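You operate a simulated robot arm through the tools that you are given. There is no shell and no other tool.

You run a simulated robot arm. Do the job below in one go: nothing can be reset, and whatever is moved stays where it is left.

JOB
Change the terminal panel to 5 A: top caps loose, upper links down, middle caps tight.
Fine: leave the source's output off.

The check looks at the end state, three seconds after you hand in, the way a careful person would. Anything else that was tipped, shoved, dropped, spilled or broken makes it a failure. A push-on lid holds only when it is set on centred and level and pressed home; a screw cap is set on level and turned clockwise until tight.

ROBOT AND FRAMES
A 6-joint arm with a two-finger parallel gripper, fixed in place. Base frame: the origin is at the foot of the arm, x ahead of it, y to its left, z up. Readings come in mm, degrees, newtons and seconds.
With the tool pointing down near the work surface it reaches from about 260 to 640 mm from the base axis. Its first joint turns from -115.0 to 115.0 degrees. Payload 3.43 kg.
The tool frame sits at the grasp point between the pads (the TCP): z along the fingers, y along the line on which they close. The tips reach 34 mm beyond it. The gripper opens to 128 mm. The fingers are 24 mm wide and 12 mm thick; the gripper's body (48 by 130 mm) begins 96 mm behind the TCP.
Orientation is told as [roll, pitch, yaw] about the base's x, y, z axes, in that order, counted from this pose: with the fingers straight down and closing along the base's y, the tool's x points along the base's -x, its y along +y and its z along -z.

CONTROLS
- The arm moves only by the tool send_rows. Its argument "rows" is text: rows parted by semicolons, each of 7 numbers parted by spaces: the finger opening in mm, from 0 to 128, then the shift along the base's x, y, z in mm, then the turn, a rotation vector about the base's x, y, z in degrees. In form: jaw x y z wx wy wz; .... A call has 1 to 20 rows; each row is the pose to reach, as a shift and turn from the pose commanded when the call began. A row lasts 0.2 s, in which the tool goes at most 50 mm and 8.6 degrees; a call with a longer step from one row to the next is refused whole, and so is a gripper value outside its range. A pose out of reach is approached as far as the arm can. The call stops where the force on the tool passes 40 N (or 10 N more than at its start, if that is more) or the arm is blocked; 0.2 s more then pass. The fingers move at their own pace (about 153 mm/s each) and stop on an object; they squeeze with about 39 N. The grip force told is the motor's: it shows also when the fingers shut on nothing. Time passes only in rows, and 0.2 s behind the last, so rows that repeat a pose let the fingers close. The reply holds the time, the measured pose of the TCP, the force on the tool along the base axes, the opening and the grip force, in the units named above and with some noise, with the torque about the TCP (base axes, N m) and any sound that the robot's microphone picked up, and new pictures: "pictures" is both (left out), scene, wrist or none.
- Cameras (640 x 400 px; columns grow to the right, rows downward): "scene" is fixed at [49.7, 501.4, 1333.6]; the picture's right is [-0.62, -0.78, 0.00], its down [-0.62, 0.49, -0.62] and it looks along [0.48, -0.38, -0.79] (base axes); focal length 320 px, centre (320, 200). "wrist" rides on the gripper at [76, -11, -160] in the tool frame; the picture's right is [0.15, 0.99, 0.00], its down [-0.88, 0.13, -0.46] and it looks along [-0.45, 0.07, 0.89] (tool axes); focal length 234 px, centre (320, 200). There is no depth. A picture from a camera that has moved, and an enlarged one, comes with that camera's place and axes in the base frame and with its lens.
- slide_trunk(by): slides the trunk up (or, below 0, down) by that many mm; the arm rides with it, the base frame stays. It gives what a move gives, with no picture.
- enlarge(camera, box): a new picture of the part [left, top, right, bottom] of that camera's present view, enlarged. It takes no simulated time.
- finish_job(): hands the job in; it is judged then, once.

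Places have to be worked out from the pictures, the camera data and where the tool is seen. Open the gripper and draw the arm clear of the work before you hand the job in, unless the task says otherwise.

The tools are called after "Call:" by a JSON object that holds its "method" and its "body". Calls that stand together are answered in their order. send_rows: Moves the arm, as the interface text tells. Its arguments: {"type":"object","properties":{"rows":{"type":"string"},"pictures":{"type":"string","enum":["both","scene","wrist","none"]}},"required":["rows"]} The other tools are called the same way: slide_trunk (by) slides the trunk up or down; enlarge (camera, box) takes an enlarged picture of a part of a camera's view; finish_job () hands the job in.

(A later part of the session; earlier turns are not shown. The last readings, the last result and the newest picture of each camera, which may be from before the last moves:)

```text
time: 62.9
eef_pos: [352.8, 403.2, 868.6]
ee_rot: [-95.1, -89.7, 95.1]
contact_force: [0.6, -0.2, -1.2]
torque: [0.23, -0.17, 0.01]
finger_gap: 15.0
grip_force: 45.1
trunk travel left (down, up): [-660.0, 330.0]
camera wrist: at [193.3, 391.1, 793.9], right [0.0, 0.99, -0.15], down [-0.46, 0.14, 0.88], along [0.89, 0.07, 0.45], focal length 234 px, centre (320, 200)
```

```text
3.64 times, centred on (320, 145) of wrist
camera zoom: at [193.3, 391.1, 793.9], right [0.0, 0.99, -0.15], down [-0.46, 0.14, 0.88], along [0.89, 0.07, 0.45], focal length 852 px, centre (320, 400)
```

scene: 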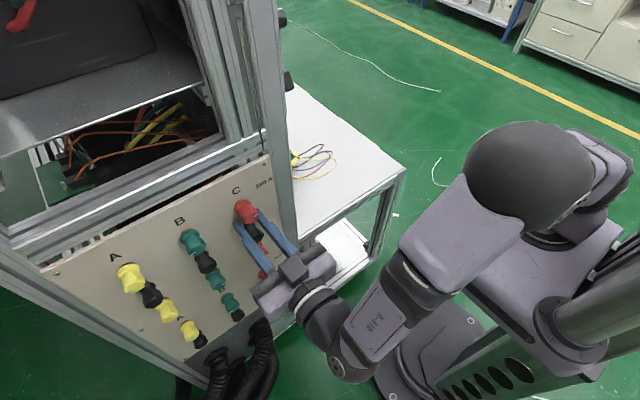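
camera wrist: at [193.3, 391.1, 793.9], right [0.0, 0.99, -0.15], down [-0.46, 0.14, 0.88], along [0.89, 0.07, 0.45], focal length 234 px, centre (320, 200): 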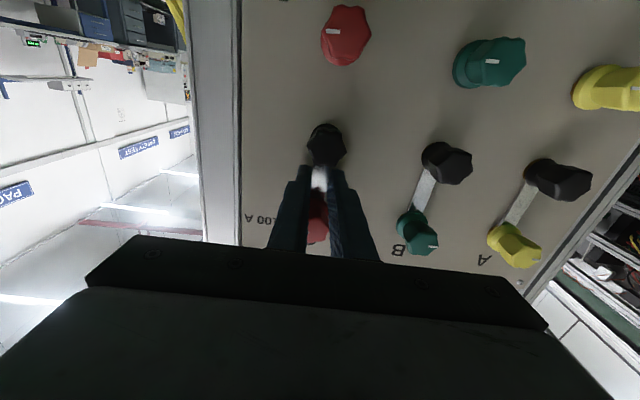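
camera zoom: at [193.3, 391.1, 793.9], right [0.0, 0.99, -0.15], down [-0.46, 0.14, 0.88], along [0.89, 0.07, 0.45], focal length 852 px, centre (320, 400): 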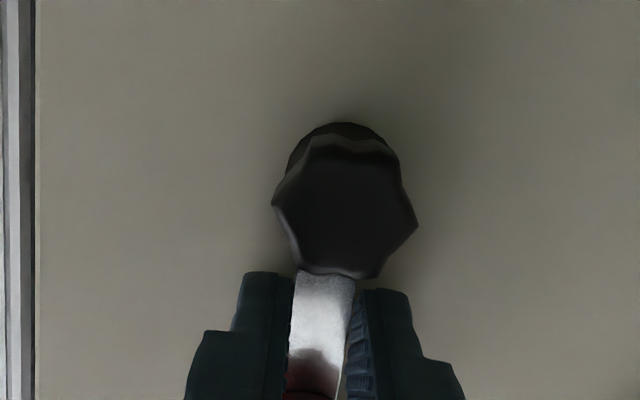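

The fingers stopped at 15 mm, so they are engaged on the link's edges. I slacken slightly, move in 1.5 mm, and try a small swing about the black post axis toward +y.

Call:
{"method": "send_rows", "body": {"rows": "18 0 0 0 0 0 0; 18 1.5 0 0 0 0 0; 18 1.5 2.37 -0.08 -4 0 0; 18 1.5 4.73 -0.33 -8 0 0; 18 1.5 7.07 -0.74 -12 0 0; 18 1.5 7.07 -0.74 -12 0 0"}}

Call:
{"method": "enlarge", "body": {"camera": "wrist", "box": [270, 90, 370, 200]}}

Call:
{"method": "enlarge", "body": {"camera": "scene", "box": [230, 190, 280, 240]}}

```text
time: 64.3
eef_pos: [355.6, 404.4, 867.4]
ee_rot: [-89.5, -77.6, 89.1]
contact_force: [-1.3, -15.8, -5.8]
torque: [0.28, 0.14, -0.53]
finger_gap: 26.5
grip_force: 7.3
trunk travel left (down, up): [-660.0, 330.0]
camera wrist: at [195.0, 379.9, 797.1], right [0.0, 0.93, -0.35], down [-0.45, 0.32, 0.83], along [0.89, 0.16, 0.42], focal length 234 px, centre (320, 200)
```

scene: 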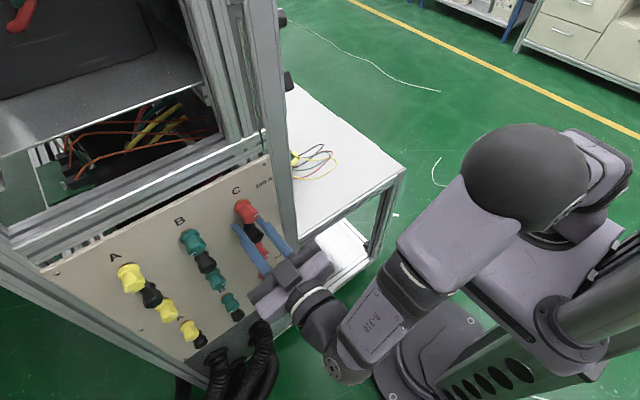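
wrist: 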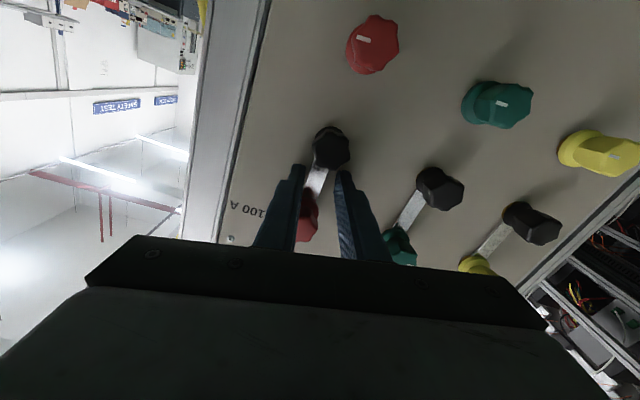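

```text
3.64 times, centred on (320, 145) of wrist
camera zoom: at [195.0, 379.9, 797.1], right [0.0, 0.93, -0.35], down [-0.45, 0.32, 0.83], along [0.89, 0.16, 0.42], focal length 852 px, centre (320, 400)
```

zoom: 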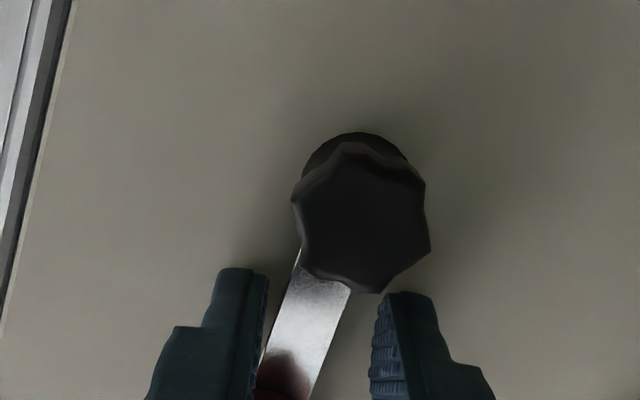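

```text
8.00 times, centred on (255, 215) of scene
camera zoom: at [49.7, 501.4, 1333.6], right [-0.62, -0.78, 0.0], down [-0.62, 0.49, -0.62], along [0.48, -0.38, -0.79], focal length 2558 px, centre (840, 80)
```

zoom: 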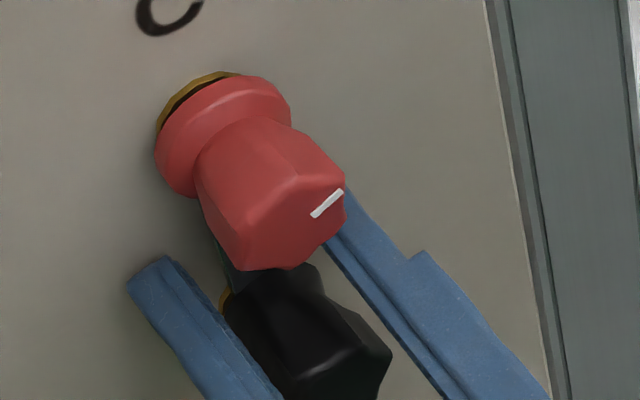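

The link did not follow: the pushing finger was forced back (gap 26.5, −16 N on the tool) with the link still vertical. It probably swings only the other way, so I return to centre and try a small push toward −y.

Call:
{"method": "send_rows", "body": {"rows": "26 0 -3.5 0.4 6 0 0; 26 0 -7.07 0.74 12 0 0; 20 0 -7.07 0.74 12 0 0; 20 0 -9.5 0.7 12 0 0; 20 0 -12 0.5 12 0 0; 20 0 -14 0.3 12 0 0; 20 0 -14 0.3 12 0 0"}}

Call:
{"method": "enlarge", "body": {"camera": "wrist", "box": [270, 90, 370, 200]}}

Call:
{"method": "enlarge", "body": {"camera": "scene", "box": [230, 190, 280, 240]}}

```text
time: 65.9
eef_pos: [354.7, 395.3, 868.3]
ee_rot: [-96.3, -89.7, 96.2]
contact_force: [-0.3, 0.2, 1.3]
torque: [0.03, -0.04, 0.01]
finger_gap: 20.6
grip_force: 0.5
trunk travel left (down, up): [-660.0, 330.0]
camera wrist: at [194.9, 383.9, 793.7], right [0.0, 0.99, -0.15], down [-0.46, 0.13, 0.88], along [0.89, 0.07, 0.45], focal length 234 px, centre (320, 200)
```

scene: 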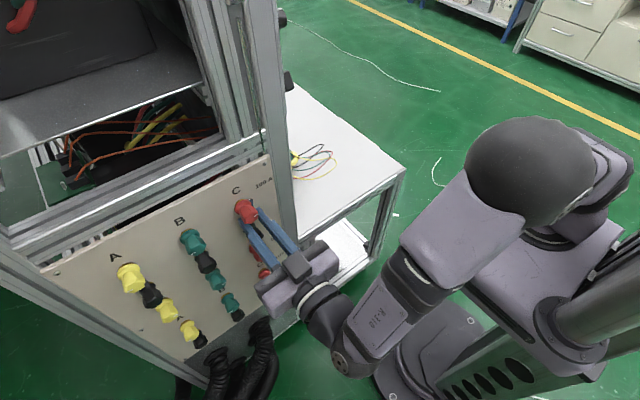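
wrist: 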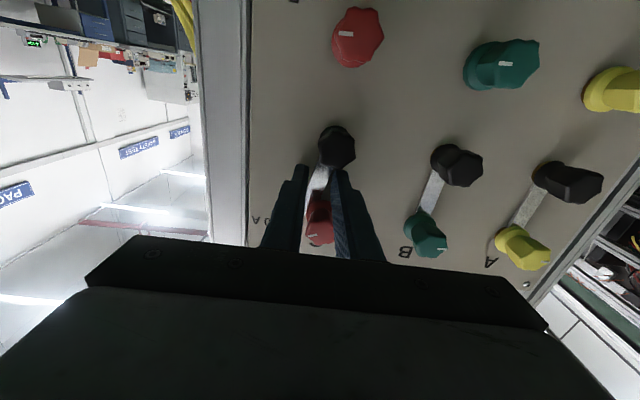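

```text
3.64 times, centred on (320, 145) of wrist
camera zoom: at [194.9, 383.9, 793.7], right [0.0, 0.99, -0.15], down [-0.46, 0.13, 0.88], along [0.89, 0.07, 0.45], focal length 852 px, centre (320, 400)
```

zoom: 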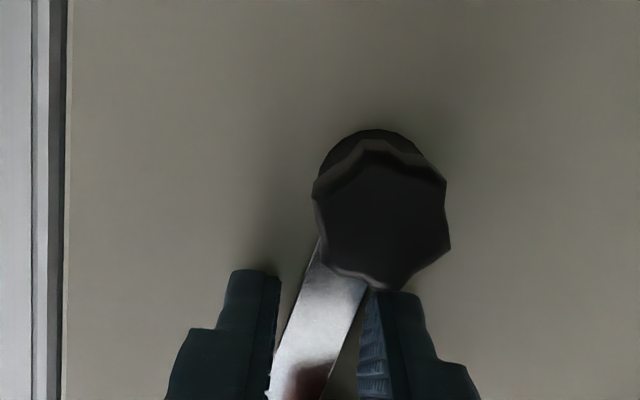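

```text
8.00 times, centred on (255, 215) of scene
camera zoom: at [49.7, 501.4, 1333.6], right [-0.62, -0.78, 0.0], down [-0.62, 0.49, -0.62], along [0.48, -0.38, -0.79], focal length 2558 px, centre (840, 80)
```

zoom: 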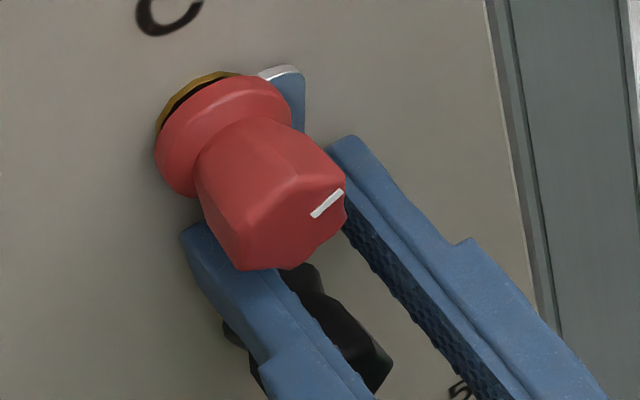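

The link moved toward −y: its end now shows past the cap. So the links swing clockwise as seen from the front. I back the tips off, close the fingers into a single pusher and reposition on the +y side of the link to sweep it round the right side.

Call:
{"method": "send_rows", "body": {"rows": "24 -7 0 0 0 0 0; 24 -15 0 0 0 0 0; 24 -20 0 0 0 0 0; 10 -20 15 -2 0 0 0; 0 -20 29.7 -3.5 0 0 0; 0 -20 29.7 -3.5 0 0 0"}}

Call:
{"method": "enlarge", "body": {"camera": "wrist", "box": [250, 90, 370, 210]}}

Call:
{"method": "enlarge", "body": {"camera": "scene", "box": [220, 180, 290, 250]}}

```text
time: 67.3
eef_pos: [334.7, 425.5, 864.6]
ee_rot: [-94.8, -89.8, 94.8]
contact_force: [0.1, 0.1, 0.6]
torque: [-0.01, -0.05, 0.0]
finger_gap: 0.2
grip_force: 33.0
trunk travel left (down, up): [-660.0, 330.0]
camera wrist: at [174.9, 414.2, 790.4], right [0.0, 0.99, -0.15], down [-0.46, 0.14, 0.88], along [0.89, 0.07, 0.45], focal length 234 px, centre (320, 200)
```

scene: 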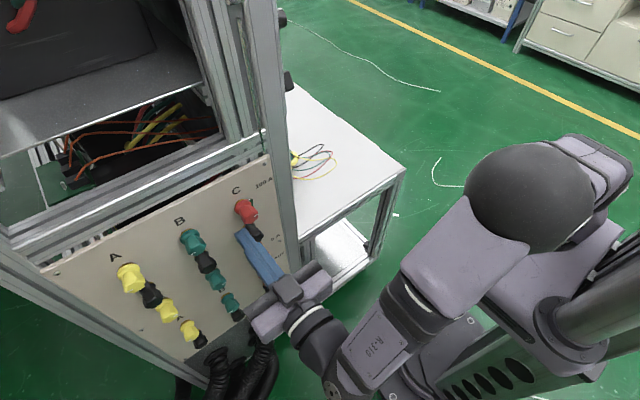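
wrist: 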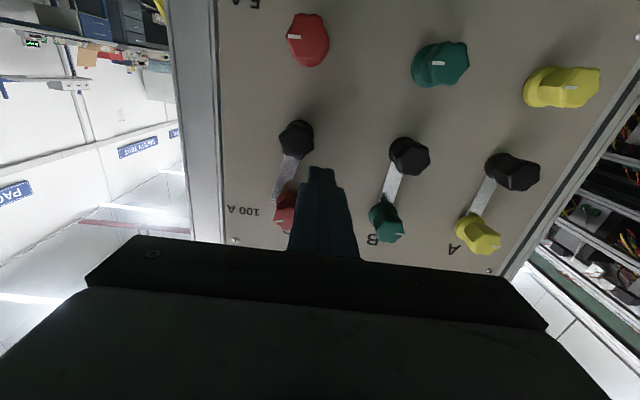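

```text
3.33 times, centred on (310, 150) of wrist
camera zoom: at [174.9, 414.2, 790.4], right [0.0, 0.99, -0.15], down [-0.46, 0.14, 0.88], along [0.89, 0.07, 0.45], focal length 781 px, centre (353, 367)
```

zoom: 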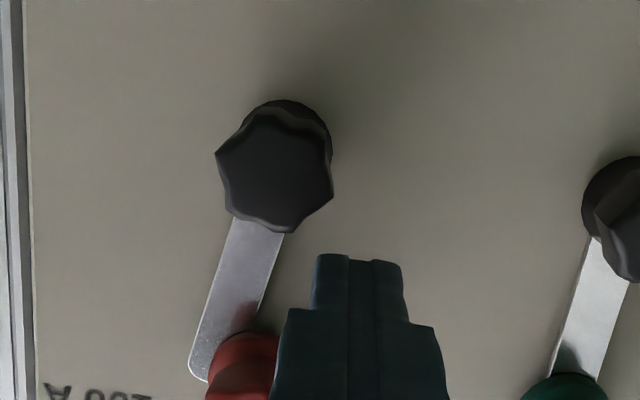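

```text
5.71 times, centred on (255, 215) of scene
camera zoom: at [49.7, 501.4, 1333.6], right [-0.62, -0.78, 0.0], down [-0.62, 0.49, -0.62], along [0.48, -0.38, -0.79], focal length 1827 px, centre (691, 114)
```

zoom: 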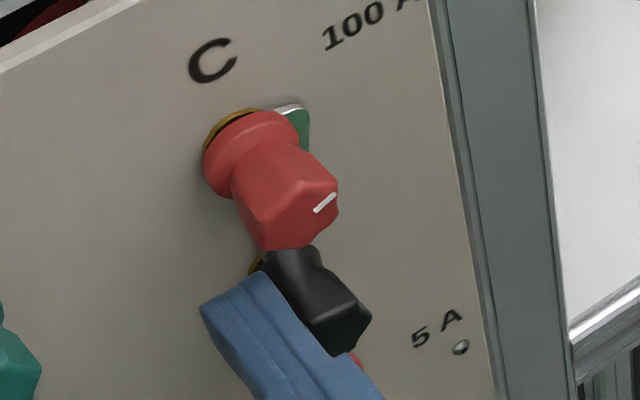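

The link holds at about 10° tilt. I move the tips in beside it and push it along an arc around the black post, first to about 40°.

Call:
{"method": "send_rows", "body": {"rows": "0 10 0 0 0 0 0; 0 17 0 0 0 0 0; 0 20 0 0 0 0 0; 0 20 -6.6 3.2 0 0 0; 0 20 -10.9 5.1 0 0 0; 0 20 -15.8 6.2 0 0 0; 0 20 -21.2 6.4 0 0 0; 0 20 -21.2 6.4 0 0 0"}}

Call:
{"method": "enlarge", "body": {"camera": "wrist", "box": [250, 90, 370, 210]}}

Call:
{"method": "enlarge", "body": {"camera": "scene", "box": [220, 180, 290, 250]}}

```text
time: 69.1
eef_pos: [353.6, 402.5, 871.0]
ee_rot: [-96.4, -89.7, 96.3]
contact_force: [0.1, 0.5, -0.6]
torque: [-0.01, 0.01, -0.01]
finger_gap: 0.0
grip_force: 33.1
trunk travel left (down, up): [-660.0, 330.0]
camera wrist: at [195.1, 392.0, 796.4], right [0.0, 0.99, -0.15], down [-0.46, 0.14, 0.88], along [0.89, 0.07, 0.45], focal length 234 px, centre (320, 200)
```

scene: 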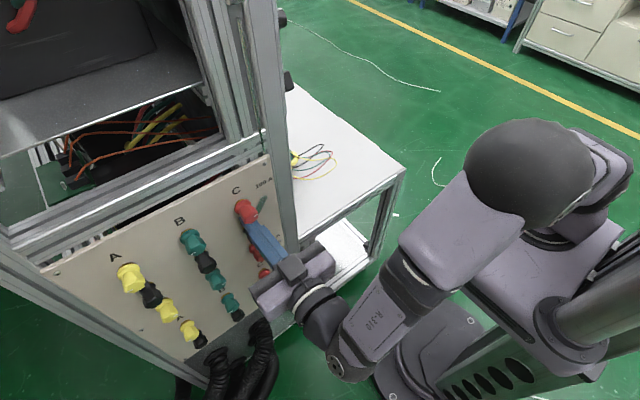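
wrist: 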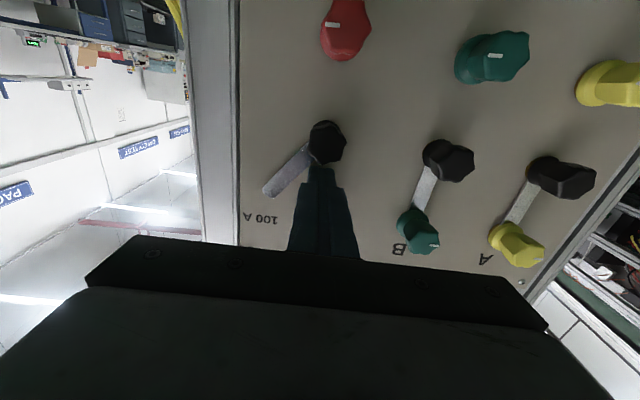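

```text
3.33 times, centred on (310, 150) of wrist
camera zoom: at [195.1, 392.0, 796.4], right [0.0, 0.99, -0.15], down [-0.46, 0.14, 0.88], along [0.89, 0.07, 0.45], focal length 781 px, centre (353, 367)
```

zoom: 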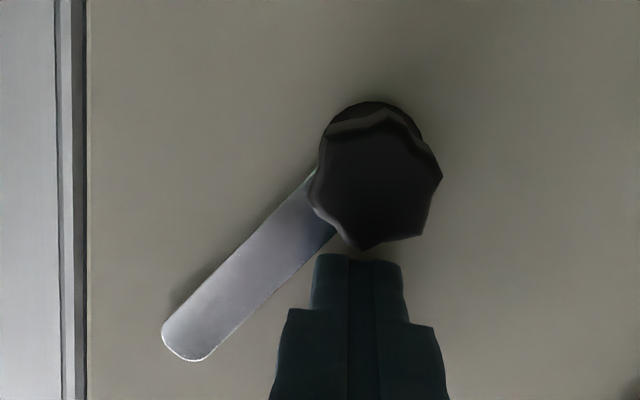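

```text
5.71 times, centred on (255, 215) of scene
camera zoom: at [49.7, 501.4, 1333.6], right [-0.62, -0.78, 0.0], down [-0.62, 0.49, -0.62], along [0.48, -0.38, -0.79], focal length 1827 px, centre (691, 114)
```

zoom: 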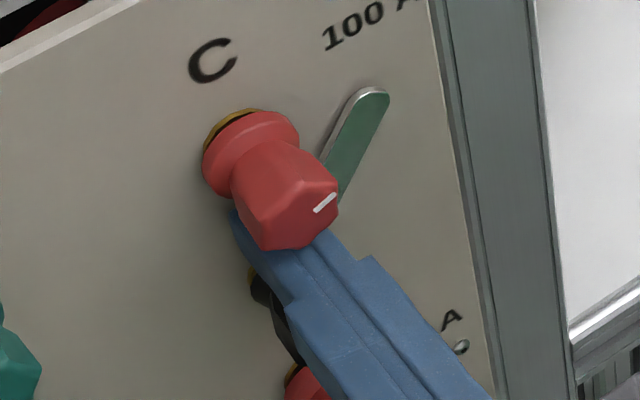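

The link swings freely and the pusher clears everything. I continue the sweep around the right side to about 150°.

Call:
{"method": "send_rows", "body": {"rows": "0 0 -6.3 -0.3 0 0 0; 0 0 -13.6 -1.7 0 0 0; 0 0 -19.8 -5.3 0 0 0; 0 0 -25.2 -10.4 0 0 0; 0 0 -29.3 -16.9 0 0 0; 0 0 -32.6 -20.2 0 0 0; 0 0 -35.4 -24.5 0 0 0; 0 0 -37.5 -29.7 0 0 0; 0 0 -38.4 -35.7 0 0 0; 0 0 -38 -42.1 0 0 0; 0 0 -36 -48.7 0 0 0; 0 0 -36 -48.7 0 0 0"}}

Call:
{"method": "enlarge", "body": {"camera": "wrist", "box": [270, 20, 410, 200]}}

Call:
{"method": "enlarge", "body": {"camera": "scene", "box": [220, 180, 300, 270]}}

```text
time: 71.7
eef_pos: [354.5, 366.8, 822.4]
ee_rot: [-93.7, -89.7, 93.6]
contact_force: [-0.1, -0.3, 0.7]
torque: [0.04, -0.01, -0.01]
finger_gap: 0.1
grip_force: 33.4
trunk travel left (down, up): [-660.0, 330.0]
camera wrist: at [194.6, 356.5, 747.8], right [0.0, 0.99, -0.15], down [-0.46, 0.14, 0.88], along [0.89, 0.07, 0.45], focal length 234 px, centre (320, 200)
```

scene: 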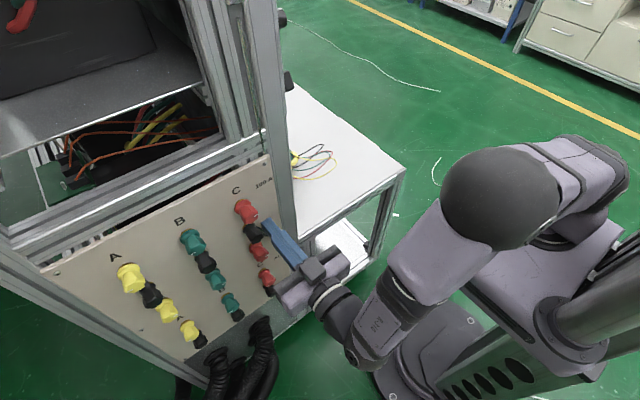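
wrist: 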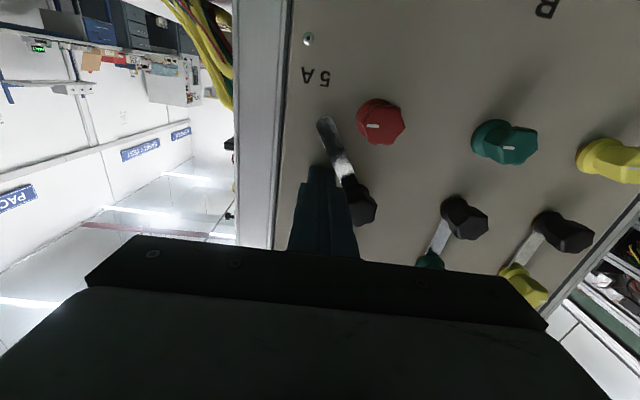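

```text
2.22 times, centred on (340, 110) of wrist
camera zoom: at [194.6, 356.5, 747.8], right [0.0, 0.99, -0.15], down [-0.46, 0.14, 0.88], along [0.89, 0.07, 0.45], focal length 520 px, centre (276, 400)
```

zoom: 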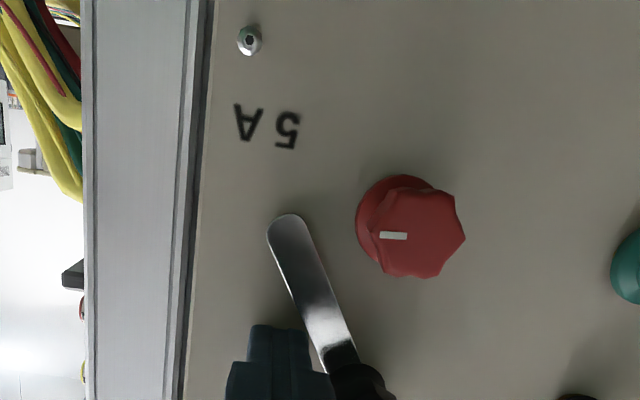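

```text
4.44 times, centred on (260, 225) of scene
camera zoom: at [49.7, 501.4, 1333.6], right [-0.62, -0.78, 0.0], down [-0.62, 0.49, -0.62], along [0.48, -0.38, -0.79], focal length 1421 px, centre (587, 89)
```

zoom: 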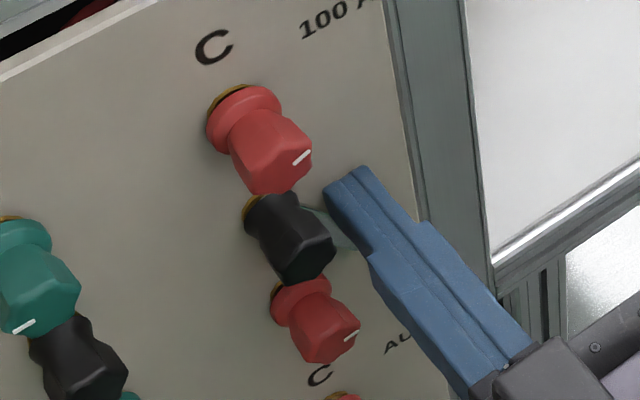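

It's now at about 150° with no resistance. I finish the sweep to straight down, seating the link behind the middle cap.

Call:
{"method": "send_rows", "body": {"rows": "0 0 3.6 -6.2 0 0 0; 0 0 8.7 -11.6 0 0 0; 0 0 12 -13.8 0 0 0; 0 0 15.2 -15.7 0 0 0; 0 0 15.2 -15.7 0 0 0"}}

Call:
{"method": "enlarge", "body": {"camera": "wrist", "box": [270, 40, 390, 200]}}

Call:
{"method": "enlarge", "body": {"camera": "scene", "box": [230, 200, 290, 260]}}

```text
time: 72.9
eef_pos: [353.7, 382.6, 806.9]
ee_rot: [-93.3, -89.6, 93.3]
contact_force: [-0.2, 0.4, -0.7]
torque: [0.01, 0.01, 0.0]
finger_gap: 0.0
grip_force: 33.2
trunk travel left (down, up): [-660.0, 330.0]
camera wrist: at [194.6, 371.4, 732.2], right [0.0, 0.99, -0.15], down [-0.46, 0.14, 0.88], along [0.89, 0.07, 0.45], focal length 234 px, centre (320, 200)
```

scene: 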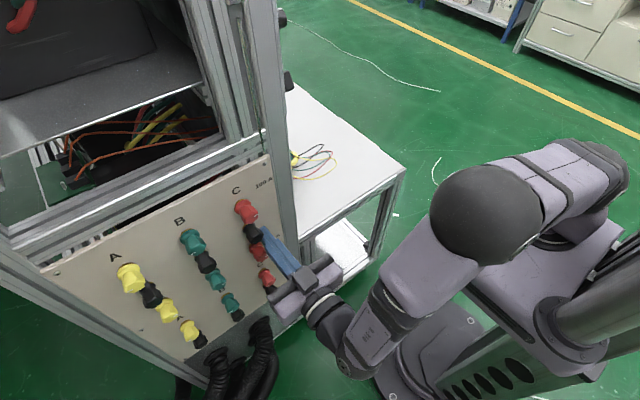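
wrist: 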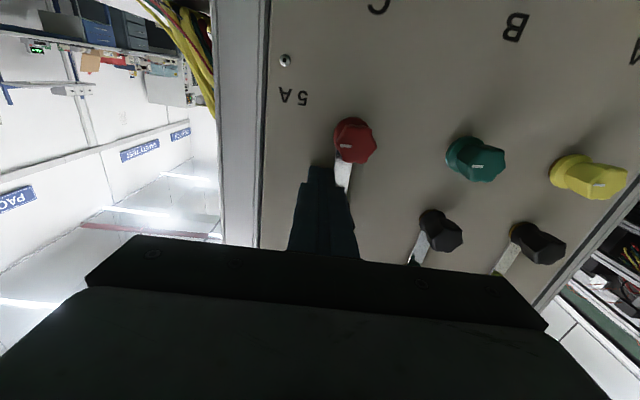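

```text
2.50 times, centred on (330, 120) of wrist
camera zoom: at [194.6, 371.4, 732.2], right [0.0, 0.99, -0.15], down [-0.46, 0.14, 0.88], along [0.89, 0.07, 0.45], focal length 585 px, centre (295, 400)
```

zoom: 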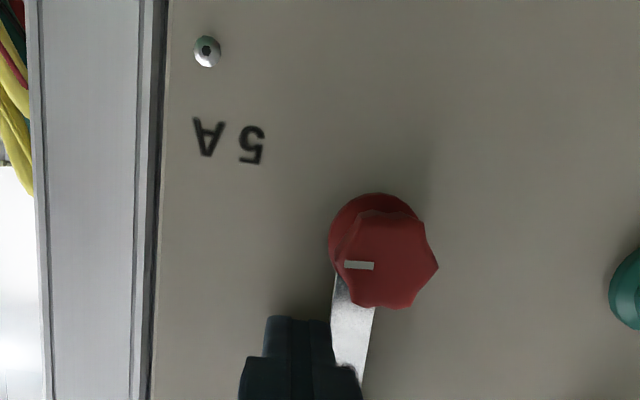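

```text
6.67 times, centred on (260, 230) of scene
camera zoom: at [49.7, 501.4, 1333.6], right [-0.62, -0.78, 0.0], down [-0.62, 0.49, -0.62], along [0.48, -0.38, -0.79], focal length 2132 px, centre (720, 0)
```

zoom: 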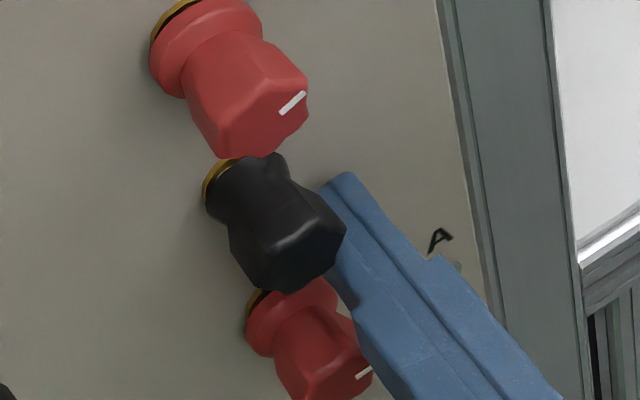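

The link is essentially straight down behind the C middle cap. I nudge 2 mm further to see whether it's against its end stop.

Call:
{"method": "send_rows", "body": {"rows": "0 0 1 0 0 0 0; 0 0 2 0 0 0 0; 0 0 2 0 0 0 0", "pictures": "wrist"}}

Call:
{"method": "enlarge", "body": {"camera": "wrist", "box": [270, 40, 390, 200]}}

```text
time: 73.7
eef_pos: [353.5, 384.2, 806.8]
ee_rot: [-94.0, -89.6, 94.0]
contact_force: [-1.8, -1.2, -1.7]
torque: [-0.01, 0.02, -0.02]
finger_gap: 0.0
grip_force: 32.6
trunk travel left (down, up): [-660.0, 330.0]
camera wrist: at [194.7, 373.1, 732.1], right [0.0, 0.99, -0.15], down [-0.46, 0.14, 0.88], along [0.89, 0.07, 0.45], focal length 234 px, centre (320, 200)
```

wrist: 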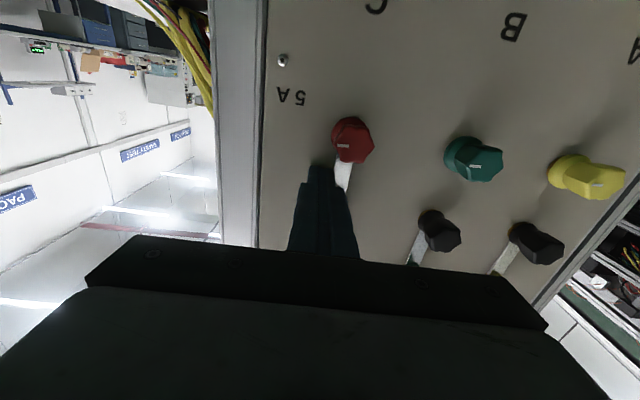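

```text
2.50 times, centred on (330, 120) of wrist
camera zoom: at [194.7, 373.1, 732.1], right [0.0, 0.99, -0.15], down [-0.46, 0.14, 0.88], along [0.89, 0.07, 0.45], focal length 585 px, centre (295, 400)
```

zoom: 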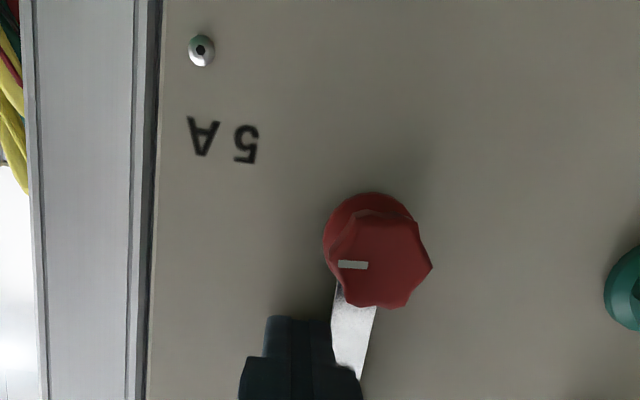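

It still moved without resistance, and it looks vertical and centred on the cap. I push slightly more to find the stop.

Call:
{"method": "send_rows", "body": {"rows": "0 0 0.7 0 0 0 0; 0 0 1.4 0 0 0 0; 0 0 1.4 0 0 0 0", "pictures": "none"}}

Call:
{"method": "enlarge", "body": {"camera": "wrist", "box": [300, 90, 390, 200]}}

```text
time: 74.5
eef_pos: [353.8, 384.4, 807.1]
ee_rot: [-91.2, -89.7, 91.1]
contact_force: [-4.0, -10.2, -1.8]
torque: [0.08, 0.05, -0.27]
finger_gap: 0.1
grip_force: 33.1
trunk travel left (down, up): [-660.0, 330.0]
```

```text
3.64 times, centred on (345, 145) of wrist
camera zoom: at [194.7, 373.7, 732.1], right [0.0, 0.99, -0.15], down [-0.46, 0.14, 0.88], along [0.89, 0.07, 0.45], focal length 852 px, centre (229, 400)
```

zoom: 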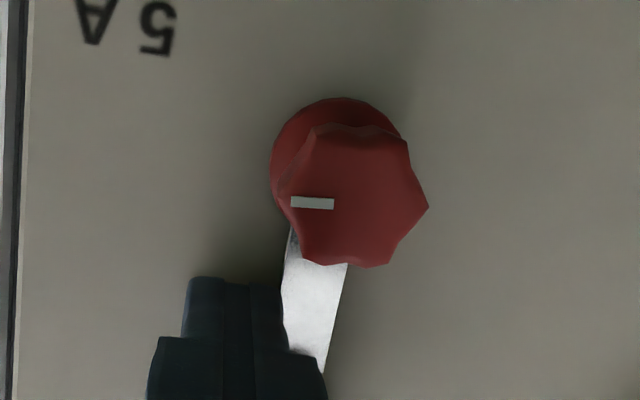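

The force rises to 10 N with no further motion, so link C is against its stop, straight down. I back out and go to the C middle cap (axis ≈ y 402.6, z 765), rolling to −210° for a clockwise half-turn.

Call:
{"method": "send_rows", "body": {"rows": "0 0 -2 0 0 0 0; 0 0 -5 0 0 0 0; 0 -15 -5 0 0 0 0; 0 -40 -5 0 0 0 0; 0 -70 -5 0 0 0 0; 0 -100 -5 0 0 0 0; 20 -100 0 -10 -8 0 0; 40 -100 5 -20 -16 0 0; 52 -100 10 -30 -24 0 0; 52 -100 14 -42 -32 0 0; 52 -100 17.5 -42 -40 0 0; 52 -100 17.5 -42 -48 0 0; 52 -100 17.5 -42 -56 0 0; 52 -100 17.5 -42 -64 0 0; 52 -100 17.5 -42 -72 0 0; 52 -100 17.5 -42 -80 0 0; 52 -100 17.5 -42 -88 0 0; 52 -100 17.5 -42 -96 0 0; 52 -100 17.5 -42 -104 0 0; 52 -100 17.5 -42 -112 0 0", "pictures": "none"}}

Call:
{"method": "send_rows", "body": {"rows": "52 0 0 0 -8 0 0; 52 0 0 0 -16 0 0; 52 0 0 0 -24 0 0; 52 0 0 0 -32 0 0; 52 0 0 0 -40 0 0; 52 0 0 0 -48 0 0; 52 0 0 0 -56 0 0; 52 0 0 0 -64 0 0; 52 0 0 0 -72 0 0; 52 0 0 0 -80 0 0; 52 0 0 0 -88 0 0; 52 0 0 0 -93 0 0; 52 0 0 0 -98 0 0; 52 0 0 0 -98 0 0"}}

Call:
{"method": "enlarge", "body": {"camera": "wrist", "box": [260, 90, 380, 210]}}

```text
time: 78.7
eef_pos: [255.6, 404.4, 764.6]
ee_rot: [-90.0, 22.5, 89.9]
contact_force: [-0.3, -0.1, 0.6]
torque: [0.0, 0.01, 0.01]
finger_gap: 52.3
grip_force: 0.1
trunk travel left (down, up): [-660.0, 330.0]
```

```text
time: 81.7
eef_pos: [254.6, 404.6, 764.3]
ee_rot: [89.8, 59.6, -90.1]
contact_force: [-0.2, -1.2, 0.8]
torque: [-0.03, -0.02, 0.04]
finger_gap: 52.1
grip_force: 0.1
trunk travel left (down, up): [-660.0, 330.0]
camera wrist: at [95.0, 452.2, 825.5], right [0.0, -0.78, 0.63], down [-0.46, -0.56, -0.69], along [0.89, -0.29, -0.36], focal length 234 px, centre (320, 200)
```

scene: 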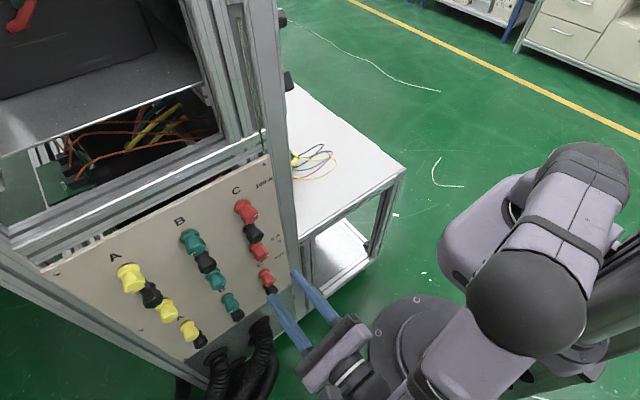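
wrist: 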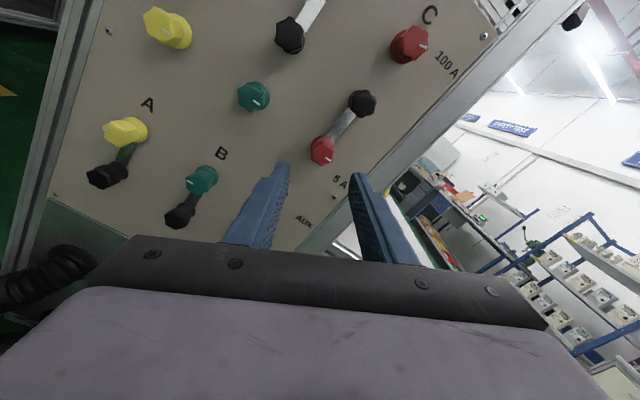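

```text
3.33 times, centred on (320, 150) of wrist
camera zoom: at [95.0, 452.2, 825.5], right [0.0, -0.78, 0.63], down [-0.46, -0.56, -0.69], along [0.89, -0.29, -0.36], focal length 781 px, centre (320, 367)
```

zoom: 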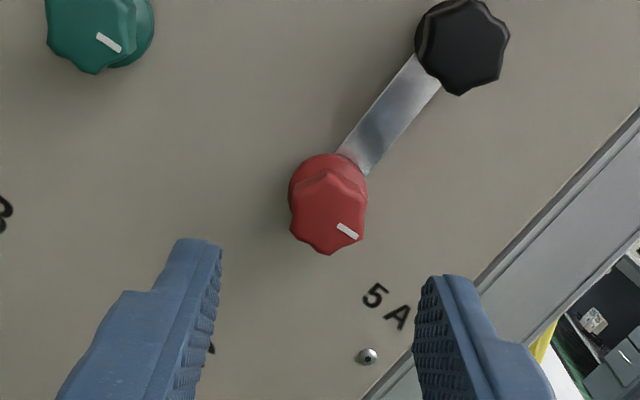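

Link C now lies under the middle cap. The cap's face is offset from my grip axis by about −1.6 mm in y and +3.7 mm in z, so I correct that while moving closer, then re-check.

Call:
{"method": "send_rows", "body": {"rows": "52 15 -0.8 2 0 0 0; 52 30 -1.6 3.7 0 0 0; 52 45 -1.6 3.7 0 0 0; 52 55 -1.6 3.7 0 0 0; 52 55 -1.6 3.7 0 0 0", "pictures": "wrist"}}

Call:
{"method": "enlarge", "body": {"camera": "wrist", "box": [260, 110, 380, 210]}}

Call:
{"method": "enlarge", "body": {"camera": "scene", "box": [230, 210, 300, 280]}}

```text
time: 82.9
eef_pos: [309.8, 401.9, 769.2]
ee_rot: [89.9, 59.8, -90.1]
contact_force: [0.5, 0.6, 0.4]
torque: [-0.01, 0.02, 0.01]
finger_gap: 51.9
grip_force: 0.1
trunk travel left (down, up): [-660.0, 330.0]
camera wrist: at [150.1, 450.6, 829.1], right [0.0, -0.78, 0.63], down [-0.46, -0.56, -0.69], along [0.89, -0.28, -0.36], focal length 234 px, centre (320, 200)
```

wrist: 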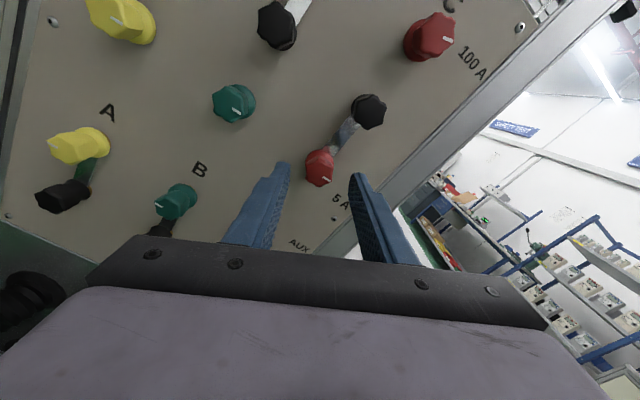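

```text
4.00 times, centred on (320, 160) of wrist
camera zoom: at [150.1, 450.6, 829.1], right [0.0, -0.78, 0.63], down [-0.46, -0.56, -0.69], along [0.89, -0.28, -0.36], focal length 937 px, centre (320, 360)
```

zoom: 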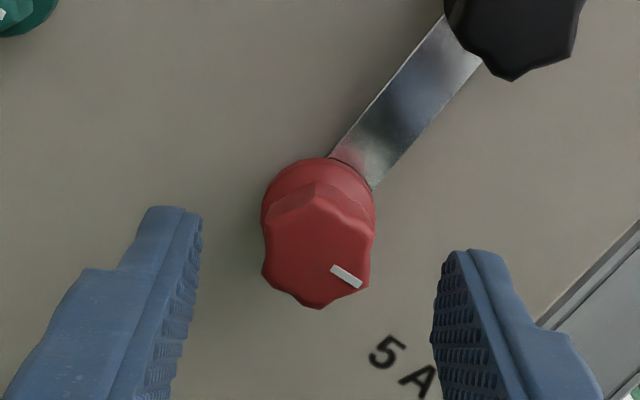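

```text
5.71 times, centred on (265, 245) of scene
camera zoom: at [49.7, 501.4, 1333.6], right [-0.62, -0.78, 0.0], down [-0.62, 0.49, -0.62], along [0.48, -0.38, -0.79], focal length 1827 px, centre (634, -57)
```

zoom: 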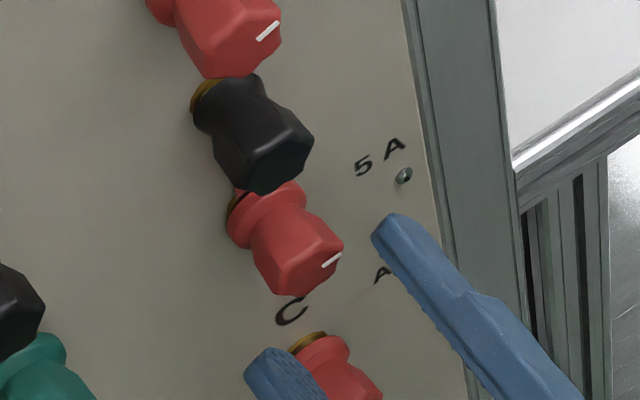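

The cap is now centred on the grip axis to within about 0.5 mm. I advance to the knob and close.

Call:
{"method": "send_rows", "body": {"rows": "52 10 0 0 0 0 0; 52 20 0 0 0 0 0; 52 28 0 0 0 0 0; 52 32 0 0 0 0 0; 30 32 0 0 0 0 0; 10 32 0 0 0 0 0; 10 32 0 0 0 0 0; 10 32 0 0 0 0 0", "pictures": "wrist"}}

Call:
{"method": "enlarge", "body": {"camera": "wrist", "box": [260, 110, 380, 210]}}

```text
time: 84.7
eef_pos: [343.1, 401.8, 769.1]
ee_rot: [89.9, 59.7, -90.1]
contact_force: [1.9, 4.0, -1.6]
torque: [0.01, 0.21, 0.08]
finger_gap: 25.0
grip_force: 44.6
trunk travel left (down, up): [-660.0, 330.0]
camera wrist: at [182.1, 451.1, 829.4], right [0.0, -0.78, 0.63], down [-0.46, -0.56, -0.69], along [0.89, -0.28, -0.36], focal length 234 px, centre (320, 200)
```

wrist: 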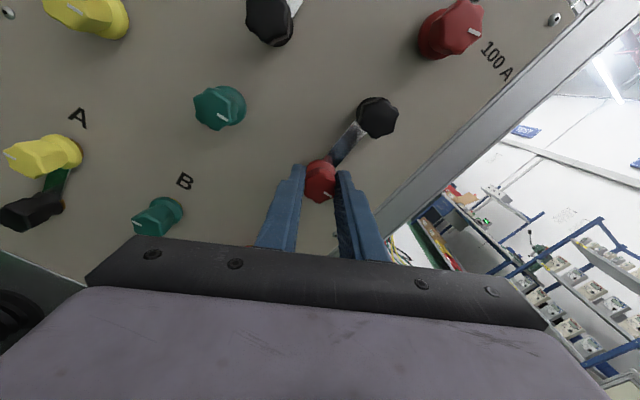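

```text
4.00 times, centred on (320, 160) of wrist
camera zoom: at [182.1, 451.1, 829.4], right [0.0, -0.78, 0.63], down [-0.46, -0.56, -0.69], along [0.89, -0.28, -0.36], focal length 937 px, centre (320, 360)
```

zoom: 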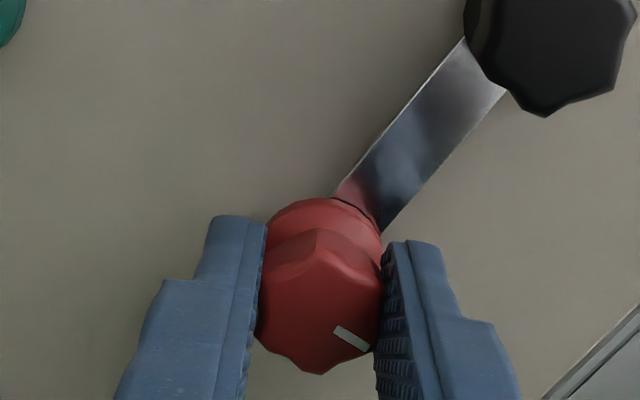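

Grip is good (25.0 mm, small forces). I turn clockwise (+x) in a long stroke of 150°, then check torque.

Call:
{"method": "send_rows", "body": {"rows": "10 0 0 0 6 0 0; 10 0 0 0 14 0 0; 10 0 0 0 22 0 0; 10 0 0 0 30 0 0; 10 0 0 0 38 0 0; 10 0 0 0 46 0 0; 10 0 0 0 54 0 0; 10 0 0 0 62 0 0; 10 0 0 0 70 0 0; 10 0 0 0 78 0 0; 10 0 0 0 86 0 0; 10 0 0 0 94 0 0; 10 0 0 0 102 0 0; 10 0 0 0 110 0 0; 10 0 0 0 118 0 0; 10 0 0 0 126 0 0; 10 0 0 0 134 0 0; 10 0 0 0 142 0 0; 10 0 0 0 150 0 0; 10 0 0 0 150 0 0", "pictures": "wrist"}}

Call:
{"method": "enlarge", "body": {"camera": "wrist", "box": [260, 110, 380, 210]}}

```text
time: 88.9
eef_pos: [341.0, 401.2, 766.8]
ee_rot: [-89.7, -29.7, 89.7]
contact_force: [-6.8, -13.1, -21.9]
torque: [0.02, -0.17, 0.64]
finger_gap: 25.3
grip_force: 45.0
trunk travel left (down, up): [-660.0, 330.0]
camera wrist: at [181.8, 330.3, 740.6], right [0.0, 0.36, -0.93], down [-0.45, 0.83, 0.33], along [0.89, 0.42, 0.16], focal length 234 px, centre (320, 200)
```

wrist: 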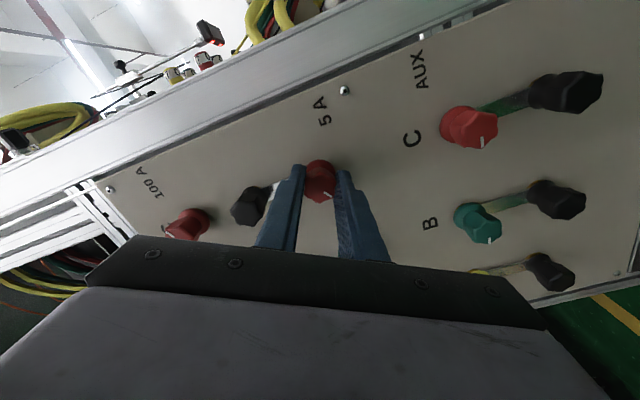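

```text
4.00 times, centred on (320, 160) of wrist
camera zoom: at [181.8, 330.3, 740.6], right [0.0, 0.36, -0.93], down [-0.45, 0.83, 0.33], along [0.89, 0.42, 0.16], focal length 937 px, centre (320, 360)
```

zoom: 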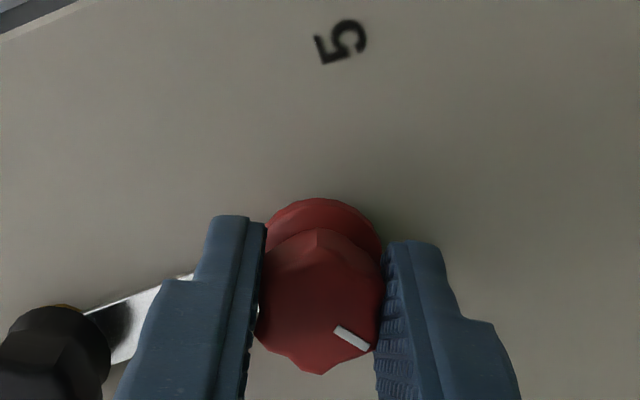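

The knob is following with its mark fixed relative to the fingers and axial torque near zero. The true axis is about 1.2 mm lower, so I shift onto it and turn the last stretch until the torque rises.

Call:
{"method": "send_rows", "body": {"rows": "10 0 -0.2 -0.7 4 0 0; 10 0 -0.3 -1.3 8 0 0; 10 0 -0.3 -1.3 14 0 0; 10 0 -0.3 -1.3 20 0 0; 10 0 -0.3 -1.3 26 0 0; 10 0 -0.3 -1.3 30 0 0; 10 0 -0.3 -1.3 30 0 0", "pictures": "wrist"}}

Call:
{"method": "enlarge", "body": {"camera": "wrist", "box": [260, 110, 380, 210]}}

```text
time: 90.5
eef_pos: [341.2, 401.4, 766.9]
ee_rot: [-89.7, -59.8, 89.6]
contact_force: [-5.0, -5.9, -14.9]
torque: [0.05, 0.97, -0.55]
finger_gap: 24.9
grip_force: 45.1
trunk travel left (down, up): [-660.0, 330.0]
camera wrist: at [181.8, 354.3, 707.9], right [0.0, 0.78, -0.62], down [-0.45, 0.56, 0.7], along [0.89, 0.28, 0.35], focal length 234 px, centre (320, 200)
```

wrist: 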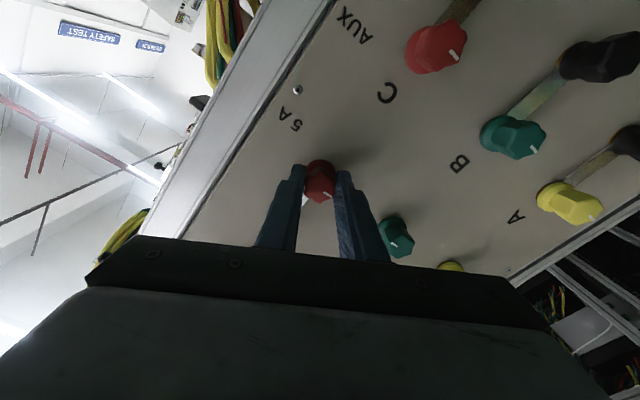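

```text
4.00 times, centred on (320, 160) of wrist
camera zoom: at [181.8, 354.3, 707.9], right [0.0, 0.78, -0.62], down [-0.45, 0.56, 0.7], along [0.89, 0.28, 0.35], focal length 937 px, centre (320, 360)
```

zoom: 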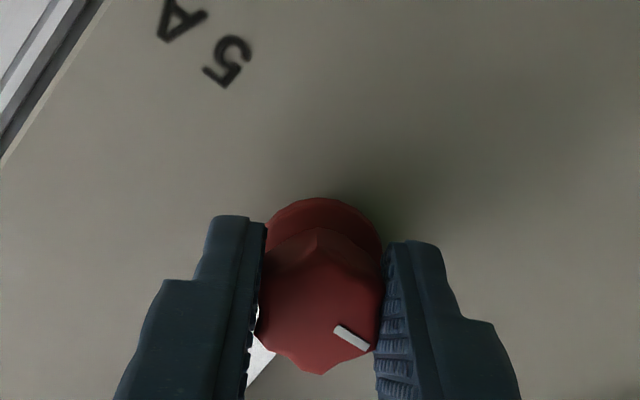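

The mark is now at 0° (the same as the original tight top caps) and the axial torque is still low. I keep turning until I feel the stop.

Call:
{"method": "send_rows", "body": {"rows": "10 0 0 -0.5 5 0 0; 10 0 0 -1 10 0 0; 10 0 0 -1 15 0 0; 10 0 0 -1 20 0 0; 10 0 0 -1 20 0 0", "pictures": "wrist"}}

Call:
{"method": "enlarge", "body": {"camera": "wrist", "box": [260, 110, 380, 210]}}

```text
time: 91.7
eef_pos: [341.0, 402.4, 768.7]
ee_rot: [-91.4, -80.0, 91.5]
contact_force: [7.9, 1.0, 5.9]
torque: [-0.3, -0.55, 0.07]
finger_gap: 24.8
grip_force: 45.1
trunk travel left (down, up): [-660.0, 330.0]
camera wrist: at [182.5, 378.5, 696.2], right [0.0, 0.95, -0.32], down [-0.46, 0.28, 0.84], along [0.89, 0.14, 0.44], focal length 234 px, centre (320, 200)
```

wrist: 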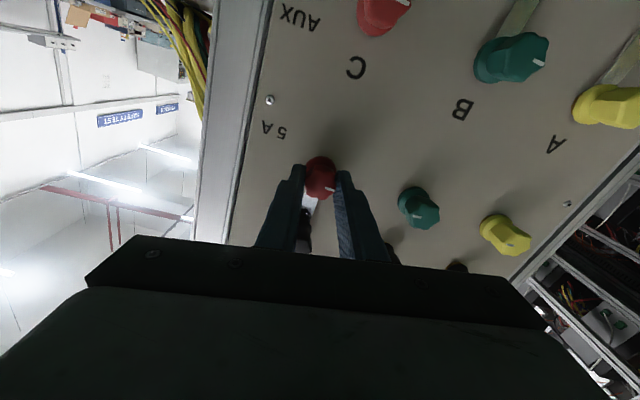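

```text
4.00 times, centred on (320, 160) of wrist
camera zoom: at [182.5, 378.5, 696.2], right [0.0, 0.95, -0.32], down [-0.46, 0.28, 0.84], along [0.89, 0.14, 0.44], focal length 937 px, centre (320, 360)
```

zoom: 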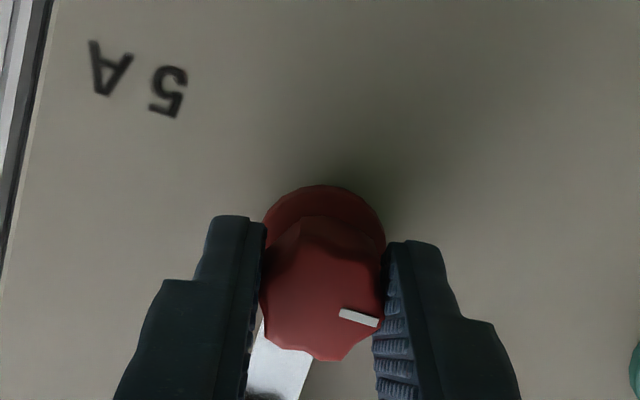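

The mark lags the fingers now and the reaction torque is −0.3 N·m: the cap is at its tight stop. I add a little more turn to make sure it is firmly home.

Call:
{"method": "send_rows", "body": {"rows": "10 0 0 0 4 0 0; 10 0 0 0 8 0 0; 10 0 0 0 12 0 0; 10 0 0 0 12 0 0", "pictures": "wrist"}}

Call:
{"method": "enlarge", "body": {"camera": "wrist", "box": [260, 110, 380, 210]}}

```text
time: 92.7
eef_pos: [342.4, 402.7, 765.4]
ee_rot: [90.3, -88.2, -90.3]
contact_force: [6.8, 4.2, 6.3]
torque: [-0.27, -0.22, 0.07]
finger_gap: 24.9
grip_force: 45.2
trunk travel left (down, up): [-660.0, 330.0]
camera wrist: at [182.0, 393.6, 691.1], right [0.0, 0.99, -0.12], down [-0.46, 0.1, 0.88], along [0.89, 0.05, 0.45], focal length 234 px, centre (320, 200)
```

wrist: 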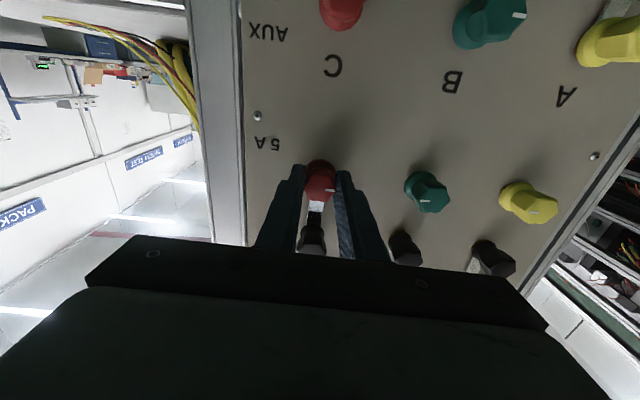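

```text
4.00 times, centred on (320, 160) of wrist
camera zoom: at [182.0, 393.6, 691.1], right [0.0, 0.99, -0.12], down [-0.46, 0.1, 0.88], along [0.89, 0.05, 0.45], focal length 937 px, centre (320, 360)
```

zoom: 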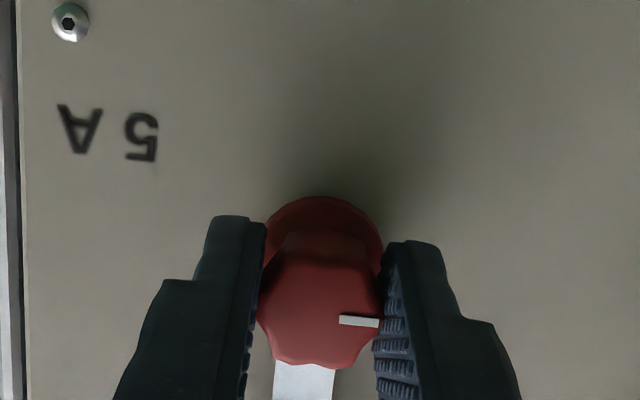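

The mark stays at exactly 0° with the fingers slipping over it, so the C middle cap is tight at its stop. I release, back off and inspect.

Call:
{"method": "send_rows", "body": {"rows": "52 0 0 0 0 0 0; 52 0 0 0 0 0 0; 52 -12 0 0 0 0 0; 52 -30 0 0 0 0 0; 52 -60 0 0 0 0 0; 52 -88 0 0 0 0 0; 52 -88 0 0 0 0 0"}}

Call:
{"method": "enlarge", "body": {"camera": "scene", "box": [220, 185, 300, 275]}}

Call:
{"method": "enlarge", "body": {"camera": "wrist", "box": [260, 80, 380, 230]}}

```text
time: 94.3
eef_pos: [254.3, 401.2, 766.0]
ee_rot: [91.7, -88.3, -91.8]
contact_force: [0.7, -0.4, 0.2]
torque: [0.0, 0.0, 0.02]
finger_gap: 52.3
grip_force: 0.0
trunk travel left (down, up): [-660.0, 330.0]
camera wrist: at [94.5, 392.6, 691.5], right [0.0, 0.99, -0.12], down [-0.46, 0.1, 0.88], along [0.89, 0.05, 0.45], focal length 234 px, centre (320, 200)
```

scene: 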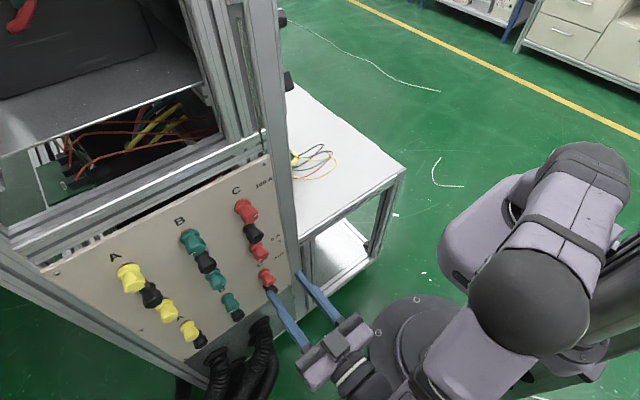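
wrist: 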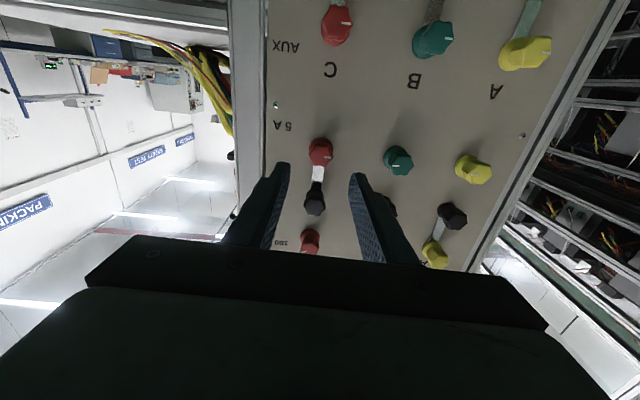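

```text
4.44 times, centred on (260, 230) of scene
camera zoom: at [49.7, 501.4, 1333.6], right [-0.62, -0.78, 0.0], down [-0.62, 0.49, -0.62], along [0.48, -0.38, -0.79], focal length 1421 px, centre (587, 67)
```

zoom: 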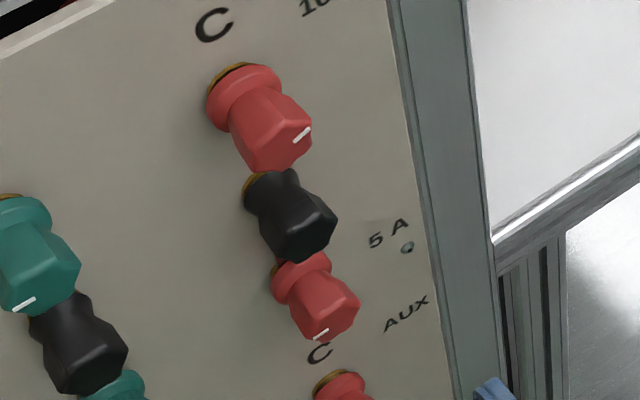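

```text
2.67 times, centred on (320, 155) of wrist
camera zoom: at [94.5, 392.6, 691.5], right [0.0, 0.99, -0.12], down [-0.46, 0.1, 0.88], along [0.89, 0.05, 0.45], focal length 624 px, centre (320, 320)
```

zoom: 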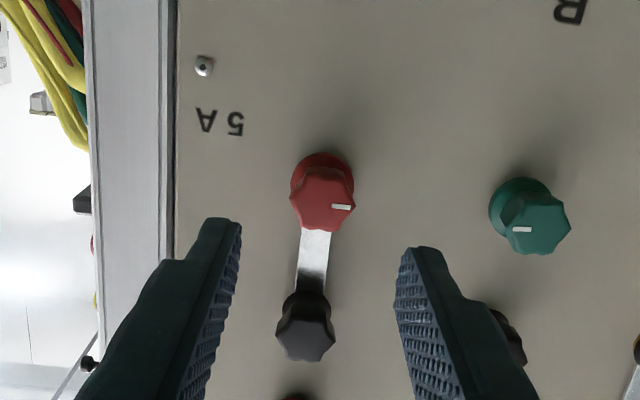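

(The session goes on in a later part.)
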